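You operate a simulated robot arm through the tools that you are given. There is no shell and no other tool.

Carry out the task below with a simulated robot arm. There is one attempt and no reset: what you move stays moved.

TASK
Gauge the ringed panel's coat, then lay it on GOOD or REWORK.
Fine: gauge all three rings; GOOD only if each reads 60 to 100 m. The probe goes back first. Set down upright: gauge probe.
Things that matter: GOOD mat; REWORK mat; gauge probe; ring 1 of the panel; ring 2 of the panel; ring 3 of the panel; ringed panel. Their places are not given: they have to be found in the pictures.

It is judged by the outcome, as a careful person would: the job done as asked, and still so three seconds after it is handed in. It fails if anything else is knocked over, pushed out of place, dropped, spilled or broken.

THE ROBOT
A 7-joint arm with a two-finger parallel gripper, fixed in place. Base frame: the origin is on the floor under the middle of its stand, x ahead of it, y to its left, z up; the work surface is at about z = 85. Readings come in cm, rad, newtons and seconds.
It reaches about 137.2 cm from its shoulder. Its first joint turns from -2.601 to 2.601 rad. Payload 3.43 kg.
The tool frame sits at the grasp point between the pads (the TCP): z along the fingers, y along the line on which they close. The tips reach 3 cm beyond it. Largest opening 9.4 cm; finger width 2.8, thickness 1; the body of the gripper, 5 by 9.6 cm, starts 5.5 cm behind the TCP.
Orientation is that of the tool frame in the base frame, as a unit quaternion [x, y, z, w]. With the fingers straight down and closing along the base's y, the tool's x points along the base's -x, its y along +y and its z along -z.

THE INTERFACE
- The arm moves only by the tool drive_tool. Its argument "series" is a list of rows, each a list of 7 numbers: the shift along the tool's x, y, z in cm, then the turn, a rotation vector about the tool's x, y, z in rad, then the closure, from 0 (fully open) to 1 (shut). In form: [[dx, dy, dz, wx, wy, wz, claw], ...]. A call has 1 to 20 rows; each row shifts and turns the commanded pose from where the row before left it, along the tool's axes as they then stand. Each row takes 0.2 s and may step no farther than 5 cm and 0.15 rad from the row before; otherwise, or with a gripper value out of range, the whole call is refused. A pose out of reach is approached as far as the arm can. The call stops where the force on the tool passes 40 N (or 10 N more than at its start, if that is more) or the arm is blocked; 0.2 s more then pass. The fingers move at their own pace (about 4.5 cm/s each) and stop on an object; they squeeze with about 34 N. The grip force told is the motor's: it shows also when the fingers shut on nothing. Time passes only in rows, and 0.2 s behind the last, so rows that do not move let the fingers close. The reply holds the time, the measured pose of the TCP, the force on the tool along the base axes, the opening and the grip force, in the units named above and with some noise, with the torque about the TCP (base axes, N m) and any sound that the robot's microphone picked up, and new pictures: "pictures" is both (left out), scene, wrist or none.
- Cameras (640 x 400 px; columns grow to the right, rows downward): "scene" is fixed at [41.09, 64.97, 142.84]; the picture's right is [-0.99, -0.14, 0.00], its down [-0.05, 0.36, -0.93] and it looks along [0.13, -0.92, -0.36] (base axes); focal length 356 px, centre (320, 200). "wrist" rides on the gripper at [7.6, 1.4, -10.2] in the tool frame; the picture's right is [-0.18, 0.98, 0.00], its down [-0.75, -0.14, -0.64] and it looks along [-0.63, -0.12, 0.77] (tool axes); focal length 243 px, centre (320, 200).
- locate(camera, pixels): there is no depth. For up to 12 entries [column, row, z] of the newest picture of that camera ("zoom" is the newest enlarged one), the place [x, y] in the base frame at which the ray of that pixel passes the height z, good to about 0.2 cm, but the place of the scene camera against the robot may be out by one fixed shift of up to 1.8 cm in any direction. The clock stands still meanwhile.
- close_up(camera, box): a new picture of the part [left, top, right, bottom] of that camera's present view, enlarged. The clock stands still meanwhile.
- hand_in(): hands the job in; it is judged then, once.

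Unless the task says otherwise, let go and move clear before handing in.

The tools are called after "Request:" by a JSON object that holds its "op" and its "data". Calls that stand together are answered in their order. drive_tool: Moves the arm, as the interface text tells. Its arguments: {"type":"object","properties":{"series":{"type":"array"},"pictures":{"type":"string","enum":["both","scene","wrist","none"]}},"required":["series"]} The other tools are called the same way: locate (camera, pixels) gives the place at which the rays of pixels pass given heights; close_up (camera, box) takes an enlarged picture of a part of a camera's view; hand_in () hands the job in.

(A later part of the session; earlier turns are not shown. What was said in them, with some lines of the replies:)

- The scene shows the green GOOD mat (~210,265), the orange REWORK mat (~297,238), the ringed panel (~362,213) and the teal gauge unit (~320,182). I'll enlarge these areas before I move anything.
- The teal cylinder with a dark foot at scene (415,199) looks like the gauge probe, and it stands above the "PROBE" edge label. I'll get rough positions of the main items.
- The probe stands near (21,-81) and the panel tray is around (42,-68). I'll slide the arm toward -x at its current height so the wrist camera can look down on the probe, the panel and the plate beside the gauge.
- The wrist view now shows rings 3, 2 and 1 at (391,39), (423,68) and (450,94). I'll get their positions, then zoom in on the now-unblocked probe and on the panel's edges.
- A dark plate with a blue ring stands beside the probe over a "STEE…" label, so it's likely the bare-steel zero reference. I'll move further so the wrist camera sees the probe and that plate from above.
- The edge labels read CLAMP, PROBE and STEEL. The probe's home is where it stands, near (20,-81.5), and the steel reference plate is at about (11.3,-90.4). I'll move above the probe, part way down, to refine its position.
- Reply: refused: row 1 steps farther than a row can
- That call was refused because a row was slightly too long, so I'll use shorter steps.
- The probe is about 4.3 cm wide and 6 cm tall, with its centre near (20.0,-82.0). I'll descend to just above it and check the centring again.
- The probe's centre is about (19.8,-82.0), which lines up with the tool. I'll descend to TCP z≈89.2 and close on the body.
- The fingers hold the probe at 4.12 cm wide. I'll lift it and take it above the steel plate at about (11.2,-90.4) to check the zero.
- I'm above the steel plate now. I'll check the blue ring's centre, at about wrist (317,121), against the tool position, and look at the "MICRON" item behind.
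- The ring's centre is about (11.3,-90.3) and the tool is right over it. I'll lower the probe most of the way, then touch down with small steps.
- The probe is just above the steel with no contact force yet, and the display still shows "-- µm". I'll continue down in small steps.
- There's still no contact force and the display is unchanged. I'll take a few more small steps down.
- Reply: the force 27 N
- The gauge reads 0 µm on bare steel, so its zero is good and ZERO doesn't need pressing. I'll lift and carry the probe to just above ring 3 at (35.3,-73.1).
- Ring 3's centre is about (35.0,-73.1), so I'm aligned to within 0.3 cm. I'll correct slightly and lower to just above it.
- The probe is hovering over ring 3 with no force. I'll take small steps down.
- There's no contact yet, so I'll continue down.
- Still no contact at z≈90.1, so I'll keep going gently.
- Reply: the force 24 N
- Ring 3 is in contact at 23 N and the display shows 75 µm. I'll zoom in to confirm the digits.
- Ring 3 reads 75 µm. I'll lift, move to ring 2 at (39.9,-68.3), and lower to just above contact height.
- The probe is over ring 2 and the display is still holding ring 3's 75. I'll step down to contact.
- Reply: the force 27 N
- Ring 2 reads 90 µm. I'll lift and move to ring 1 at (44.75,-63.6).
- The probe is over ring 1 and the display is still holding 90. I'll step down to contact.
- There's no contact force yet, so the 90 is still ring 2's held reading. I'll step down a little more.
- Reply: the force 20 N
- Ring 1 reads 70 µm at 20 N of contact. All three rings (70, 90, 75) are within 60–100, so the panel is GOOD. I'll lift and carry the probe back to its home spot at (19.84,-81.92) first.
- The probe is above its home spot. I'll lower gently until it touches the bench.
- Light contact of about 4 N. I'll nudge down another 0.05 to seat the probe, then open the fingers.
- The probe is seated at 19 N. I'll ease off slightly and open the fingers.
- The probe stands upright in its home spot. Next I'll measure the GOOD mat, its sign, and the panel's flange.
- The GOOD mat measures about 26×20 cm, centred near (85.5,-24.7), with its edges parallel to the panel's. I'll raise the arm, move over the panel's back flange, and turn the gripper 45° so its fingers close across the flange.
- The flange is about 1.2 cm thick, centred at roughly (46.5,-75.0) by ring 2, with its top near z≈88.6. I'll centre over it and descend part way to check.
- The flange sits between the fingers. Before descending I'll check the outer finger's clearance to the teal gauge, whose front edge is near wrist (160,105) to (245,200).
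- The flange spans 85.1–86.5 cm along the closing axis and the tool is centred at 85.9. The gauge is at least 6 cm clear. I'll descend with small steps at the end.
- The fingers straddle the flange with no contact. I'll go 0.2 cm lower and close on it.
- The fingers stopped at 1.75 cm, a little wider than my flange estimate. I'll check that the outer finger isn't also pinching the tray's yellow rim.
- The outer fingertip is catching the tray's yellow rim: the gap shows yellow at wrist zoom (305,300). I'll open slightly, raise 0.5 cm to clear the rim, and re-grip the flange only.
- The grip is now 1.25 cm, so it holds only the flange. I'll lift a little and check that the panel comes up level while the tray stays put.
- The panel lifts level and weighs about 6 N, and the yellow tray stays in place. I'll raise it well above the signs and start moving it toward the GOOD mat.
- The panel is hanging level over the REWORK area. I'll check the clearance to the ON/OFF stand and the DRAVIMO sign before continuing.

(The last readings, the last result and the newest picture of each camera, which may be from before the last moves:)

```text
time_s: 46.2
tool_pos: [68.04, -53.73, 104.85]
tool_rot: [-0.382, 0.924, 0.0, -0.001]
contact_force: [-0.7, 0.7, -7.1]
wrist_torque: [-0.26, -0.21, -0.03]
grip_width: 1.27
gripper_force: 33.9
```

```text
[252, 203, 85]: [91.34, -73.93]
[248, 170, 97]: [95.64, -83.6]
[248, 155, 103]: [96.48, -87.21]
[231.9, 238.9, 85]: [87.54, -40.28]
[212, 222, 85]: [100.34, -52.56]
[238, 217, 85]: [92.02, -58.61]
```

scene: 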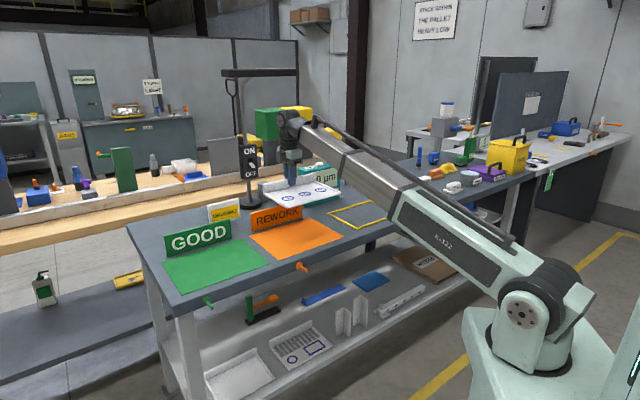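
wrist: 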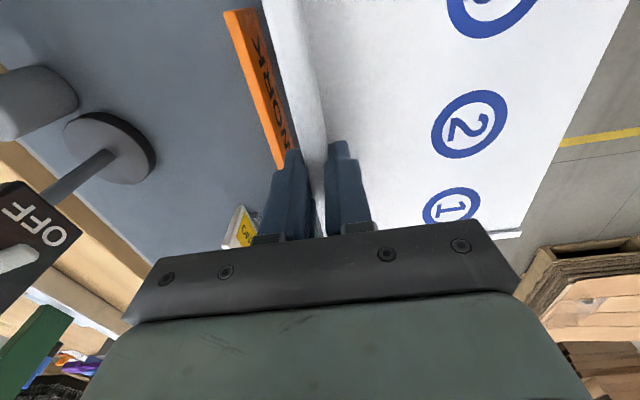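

The stand and sign are more than 20 cm clear. I'll continue the remaining 33 cm along to the GOOD mat.

Request:
{"op": "drive_tool", "data": {"series": [[-1, 0, 0, 0, 0, 0, 1], [-2, 0, 0, 0, 0, 0, 1], [-3, 0, 0, 0, 0, 0, 1], [-3, 0, 0, 0, 0, 0, 1], [-3, 0, 0, 0, 0, 0, 1], [-3, 0, 0, 0, 0, 0, 1], [-3, 0, 0, 0, 0, 0, 1], [-3, 0.1, 0, 0, 0, 0, 1], [-3, 0.1, 0, 0, 0, 0, 1], [-3, 0.1, 0, 0, 0, 0, 1], [-3, 0.1, 0, 0, 0, 0, 1], [-2, 0, 0, 0, 0, 0, 1], [-1.1, 0, 0, 0, 0, 0, 1], [0, 0, 0, 0, 0, 0, 1]], "pictures": "both"}}

Request:
{"op": "close_up", "data": {"camera": "scene", "box": [120, 160, 320, 310]}}

```text
time_s: 49.2
tool_pos: [91.05, -30.22, 104.91]
tool_rot: [-0.382, 0.924, 0.0, 0.0]
contact_force: [-0.1, 0.0, -6.9]
wrist_torque: [-0.23, -0.26, 0.0]
grip_width: 1.28
gripper_force: 33.9
```

scene: 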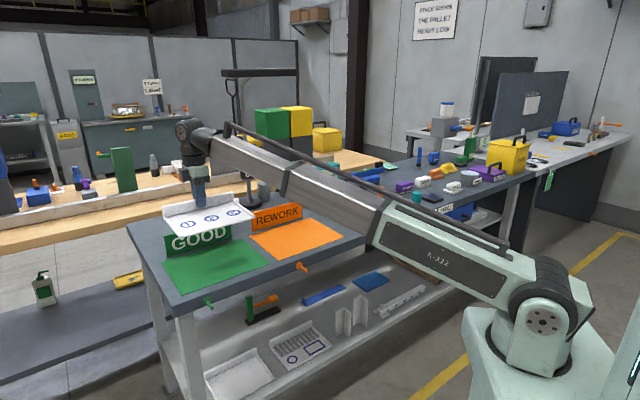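
wrist: 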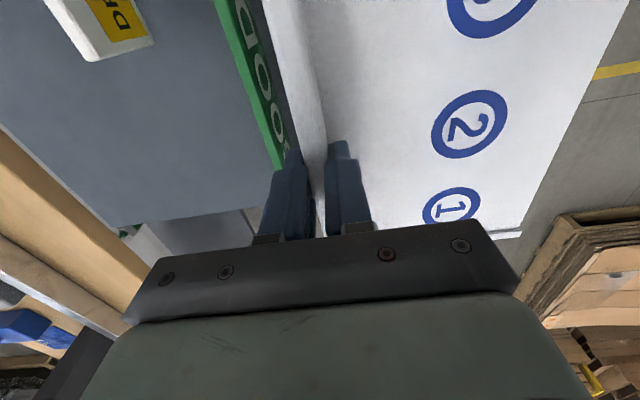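

```text
2.67 times, centred on (220, 235) of scene
```

zoom: 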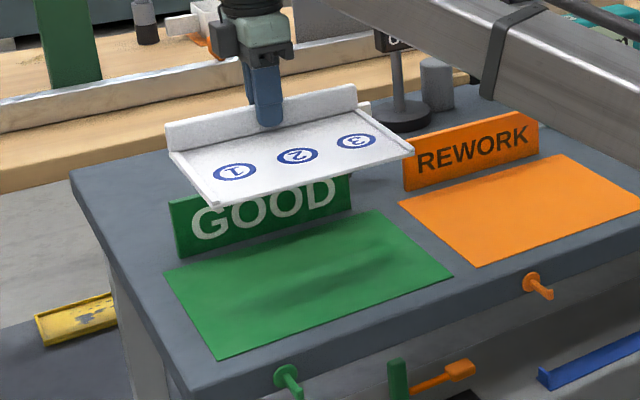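

The panel is level above the GOOD mat. I'll check its alignment with the mat in the scene frame before lowering.

Request:
{"op": "locate", "data": {"camera": "scene", "pixels": [[179.9, 237.6, 100.8], [255.25, 217, 100.8], [162.6, 216.3, 100.8], [188, 230, 101.1], [211.2, 224.5, 101.1], [233.5, 219, 101.1]]}}

Request:
{"op": "locate", "data": {"camera": "wrist", "pixels": [[240, 70, 92.5], [275, 170, 92.5], [230, 60, 92.5]]}}

Request:
{"op": "close_up", "data": {"camera": "scene", "box": [150, 180, 280, 262]}}

```text
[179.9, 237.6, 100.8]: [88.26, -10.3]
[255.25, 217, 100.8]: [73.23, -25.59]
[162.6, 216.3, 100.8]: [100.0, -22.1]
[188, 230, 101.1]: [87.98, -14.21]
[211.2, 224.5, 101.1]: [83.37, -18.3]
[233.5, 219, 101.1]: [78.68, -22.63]
```

```text
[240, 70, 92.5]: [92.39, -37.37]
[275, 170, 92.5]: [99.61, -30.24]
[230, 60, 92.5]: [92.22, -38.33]
```

```text
4.88 times, centred on (215, 221) of scene
```

zoom: 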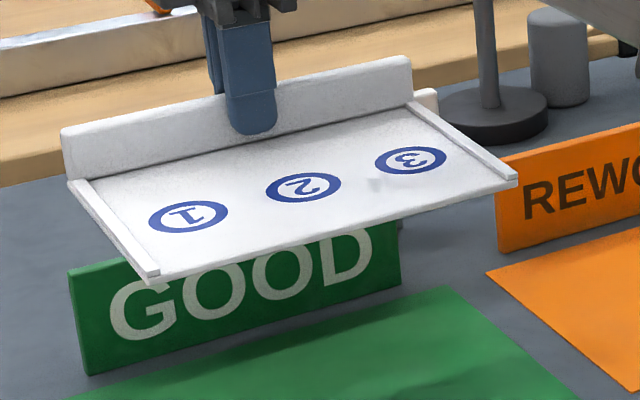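

By corrected pixels the panel's outline sits inside the mat outline, with margins of about 1.5–2.7 cm. The sign is clear of the gripper. I'll lower to about 2 cm above the mat.

Request:
{"op": "drive_tool", "data": {"series": [[0, 0, 1.5, 0, 0, 0, 1], [0, 0, 2.5, 0, 0, 0, 1], [0, 0, 2.5, 0, 0, 0, 1], [0, 0, 2.5, 0, 0, 0, 1], [0, 0, 2.5, 0, 0, 0, 1], [0, 0, 1.5, 0, 0, 0, 1], [0, 0, 0, 0, 0, 0, 1]], "pictures": "both"}}

Request:
{"op": "close_up", "data": {"camera": "scene", "box": [140, 200, 290, 300]}}

```text
time_s: 50.8
tool_pos: [90.91, -30.0, 91.95]
tool_rot: [-0.383, 0.924, 0.0, 0.001]
contact_force: [-0.3, 0.0, -7.7]
wrist_torque: [-0.27, -0.26, -0.03]
grip_width: 1.29
gripper_force: 34.4
```

scene: 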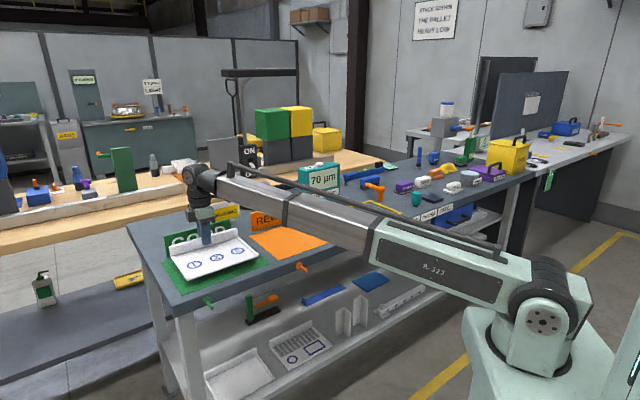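
wrist: 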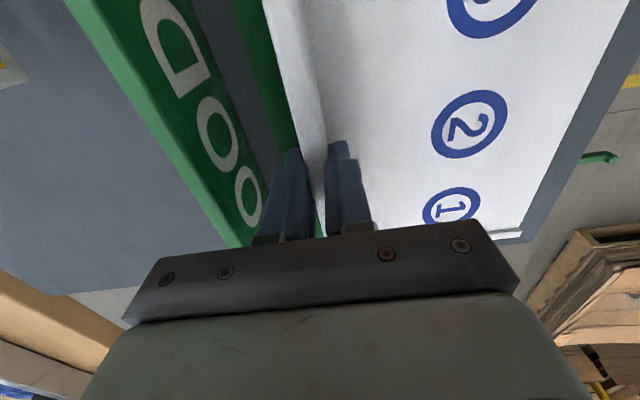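

```text
4.00 times, centred on (215, 250) of scene
```

zoom: 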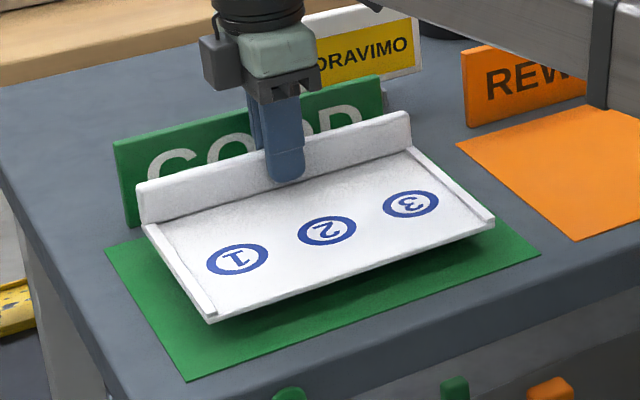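

The panel hovers over the mat, well inside it. I'll lower gently until the force shows it's seated.

Request:
{"op": "drive_tool", "data": {"series": [[0, 0, 0.8, 0, 0, 0, 1], [0, 0, 0.7, 0, 0, 0, 1], [0, 0, 0.3, 0, 0, 0, 1], [0, 0, 0.2, 0, 0, 0, 1], [0, 0, 0, 0, 0, 0, 1]], "pictures": "both"}}

Request:
{"op": "close_up", "data": {"camera": "scene", "box": [140, 200, 290, 300]}}

```text
time_s: 52.0
tool_pos: [90.91, -29.94, 89.86]
tool_rot: [-0.383, 0.924, 0.0, 0.0]
contact_force: [-0.3, 0.8, -6.8]
wrist_torque: [-0.26, -0.27, -0.01]
grip_width: 1.23
gripper_force: 34.3
```

scene: 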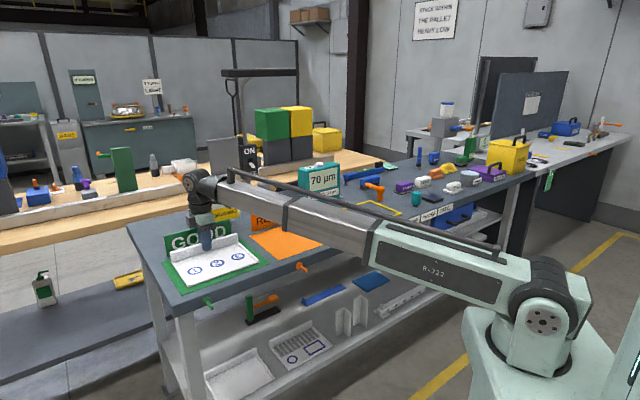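
wrist: 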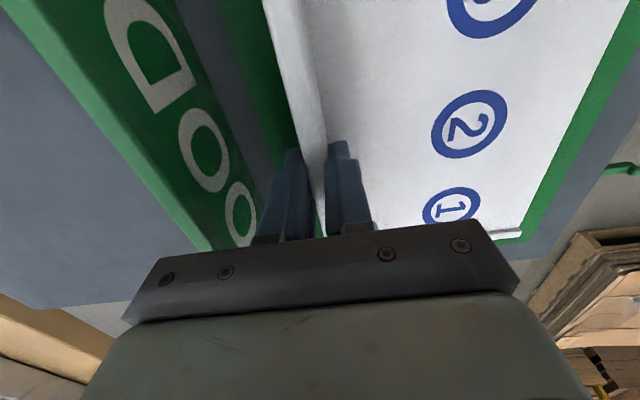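

```text
4.00 times, centred on (215, 250) of scene
```

zoom: 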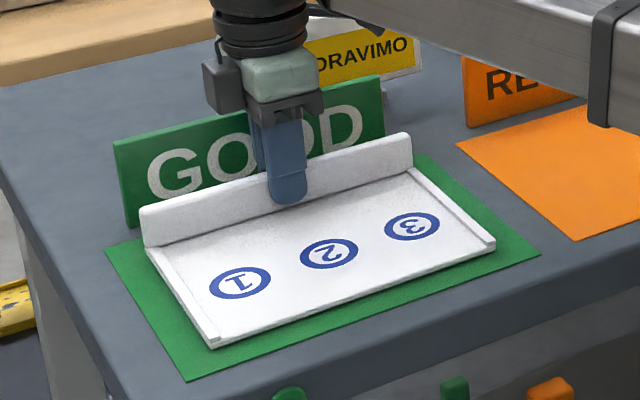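

The panel is nearly down and the arm still carries its weight. I'll make a few more fine steps.

Request:
{"op": "drive_tool", "data": {"series": [[0, 0, 0.12, 0, 0, 0, 1], [0, 0, 0.12, 0, 0, 0, 1], [0, 0, 0.1, 0, 0, 0, 1], [0, 0, 0, 0, 0, 0, 1]], "pictures": "none"}}

```text
time_s: 53.0
tool_pos: [90.96, -29.97, 89.44]
tool_rot: [-0.382, 0.924, 0.0, 0.0]
contact_force: [0.5, -0.8, -1.9]
wrist_torque: [-0.05, 0.13, 0.0]
grip_width: 1.27
gripper_force: 33.9
```

Request:
{"op": "drive_tool", "data": {"series": [[0, 0, 0.07, 0, 0, 0, 1], [0, 0, 0, 0, 0, 0, 1]], "pictures": "both"}}

Request:
{"op": "close_up", "data": {"camera": "scene", "box": [140, 200, 290, 300]}}

```text
time_s: 53.6
tool_pos: [91.02, -29.84, 89.56]
tool_rot: [-0.383, 0.924, 0.0, 0.0]
contact_force: [1.5, -2.9, 2.0]
wrist_torque: [-0.08, 0.08, 0.02]
grip_width: 1.26
gripper_force: 34.1
```

scene: 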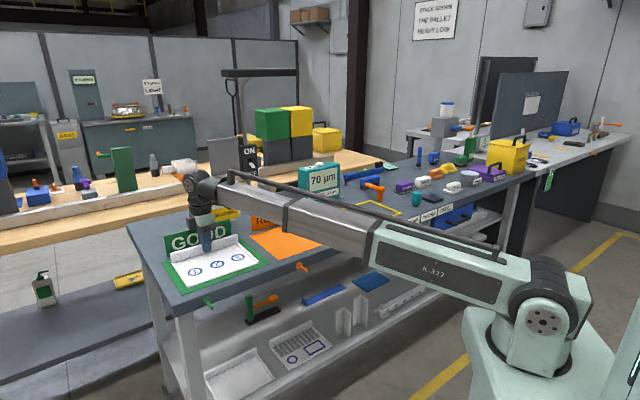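
wrist: 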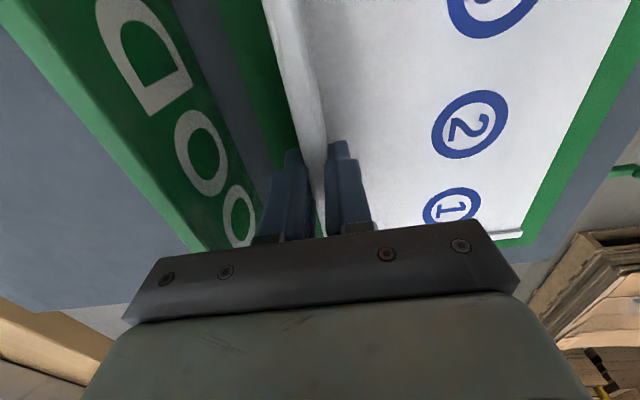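

```text
4.00 times, centred on (215, 250) of scene
```

zoom: 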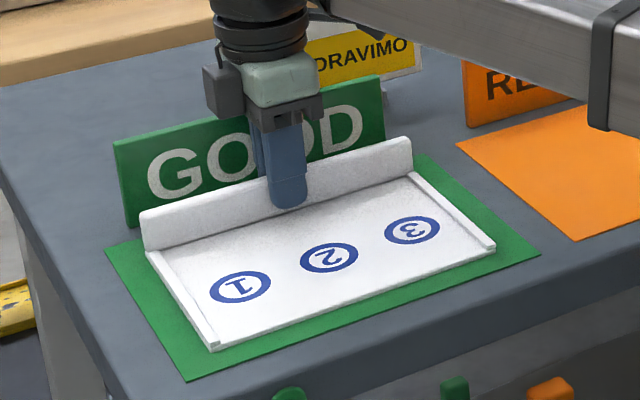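

The panel rests flat on the mat and the force has gone from -7 to about +2 N. I'll open the fingers slightly so as not to touch the sign, then rise straight up.

Request:
{"op": "drive_tool", "data": {"series": [[0, 0, 0, 0, 0, 0, 0.8], [0, 0, 0, 0, 0, 0, 0.7], [0, 0, 0, 0, 0, 0, 0.7], [0, 0, 0, 0, 0, 0, 0.7], [0, 0, -1, 0, 0, 0, 0.7], [0, 0, -2, 0, 0, 0, 0.7], [0, 0, -3, 0, 0, 0, 0.7], [0, 0, -4, 0, 0, 0, 0.7], [0, 0, -4, 0, 0, 0, 0.7], [0, 0, -4, 0, 0, 0, 0.7], [0, 0, 0, 0, 0, 0, 0.7]], "pictures": "both"}}

Request:
{"op": "close_up", "data": {"camera": "scene", "box": [140, 200, 290, 300]}}

```text
time_s: 56.0
tool_pos: [91.13, -30.0, 108.21]
tool_rot: [-0.383, 0.924, 0.0, -0.001]
contact_force: [0.5, 0.6, -0.6]
wrist_torque: [0.0, 0.0, 0.0]
grip_width: 2.84
gripper_force: 0.1
```

scene: 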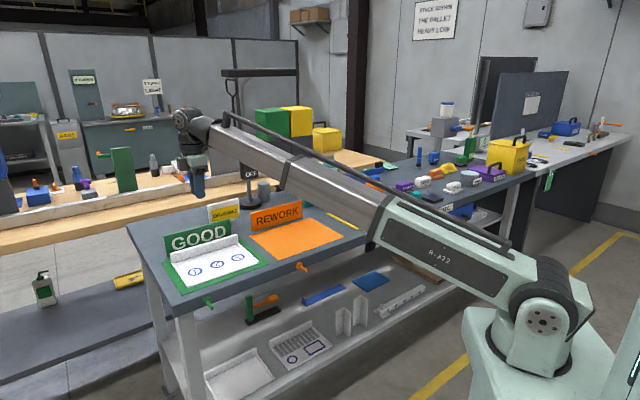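
wrist: 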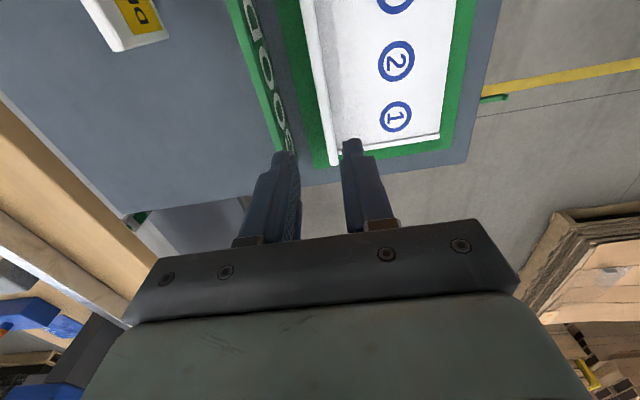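

```text
4.00 times, centred on (215, 250) of scene
```

zoom: 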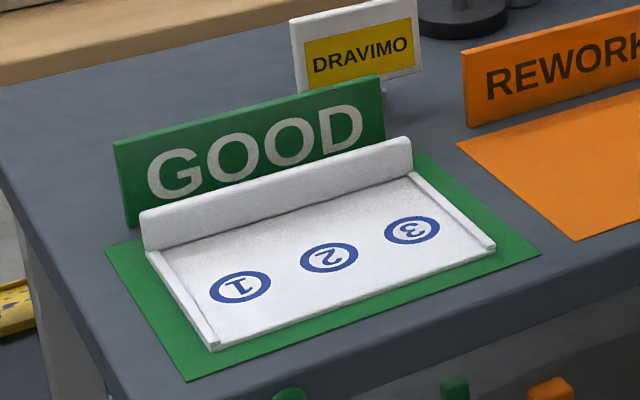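

The panel lies flat inside the GOOD mat and the gripper is clear at z≈108. I'll do a last check of the probe, tray and the rest of the bench.

Request:
{"op": "close_up", "data": {"camera": "scene", "box": [380, 160, 460, 235]}}

Request:
{"op": "drive_tool", "data": {"series": [[2.5, 0, -2, 0, 0, 0, 0.7], [3.5, 0, -1, 0, 0, 0, 0.7], [4, 0, 0, 0, 0, 0, 0.7], [4, 0, 0, 0, 0, 0, 0.7], [4, 0, 0, 0, 0, 0, 0.7], [4, 0, 0, 0, 0, 0, 0.7], [4, 0, 0, 0, 0, 0, 0.7], [4, 0, 0, 0, 0, 0, 0.7], [0, 0, 0, 0, 0, 0, 0.7]], "pictures": "both"}}

```text
5.33 times, centred on (420, 198) of scene
```

zoom: 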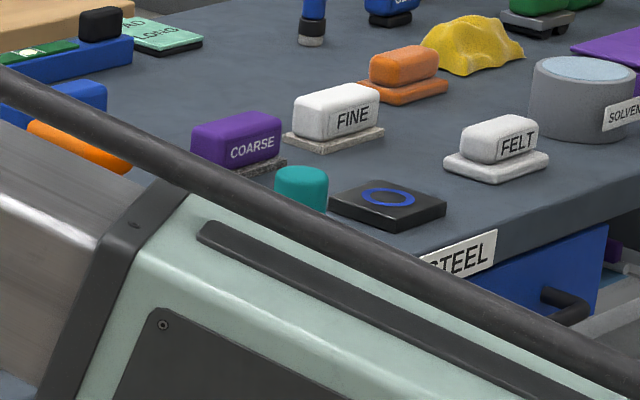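

```text
time_s: 58.0
tool_pos: [69.77, -51.11, 110.68]
tool_rot: [-0.383, 0.924, 0.001, 0.0]
contact_force: [-0.3, 0.2, 0.2]
wrist_torque: [-0.02, -0.01, 0.01]
grip_width: 2.84
gripper_force: 0.1
```

scene: 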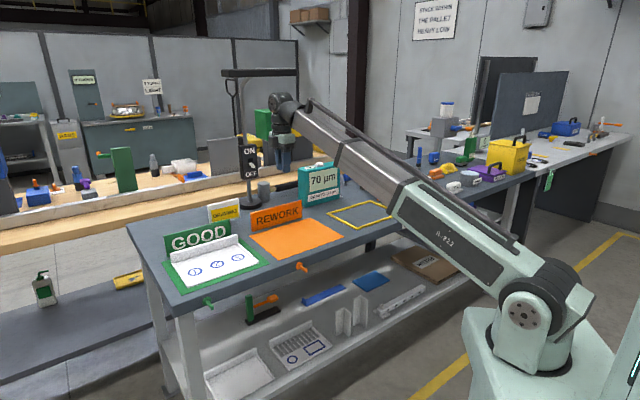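
wrist: 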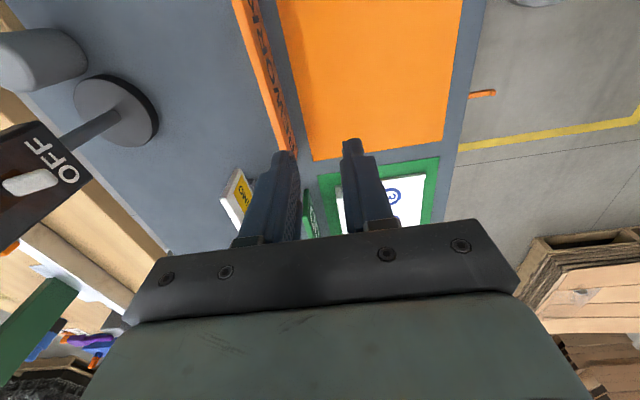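

The panel rests on the GOOD mat, with rings visible at scene (195–240,258–271). The probe stands upright at its home spot, the yellow tray and signs haven't moved, and the arm is clear. I'm handing in.

Request:
{"op": "hand_in", "data": {}}

```text
The job is handed in.
```

The ringed panel is on the GOOD mat, because all three rings read between 60 and 100 µm. The job is handed in; no verdict has come back.

| Spot gauged | Reading |
|---|---|
| Bare steel (zero check) | 0 µm |
| Ring 1 | 70 µm |
| Ring 2 | 90 µm |
| Ring 3 | 75 µm |

- **Zero:** the gauge read 0 µm on the steel plate before I measured, so I did not press ZERO.
- **Probe:** it went back upright to its original spot before I moved the panel. At the last check the arm hid its lower part, but its top was in the right place.
- **Panel:** it lies flat inside the mat with a margin all round.
- **Tray:** on my first grip, one fingertip pressed on the tray's yellow rim. I re-gripped higher, and the tray looked unmoved when the panel lifted out.
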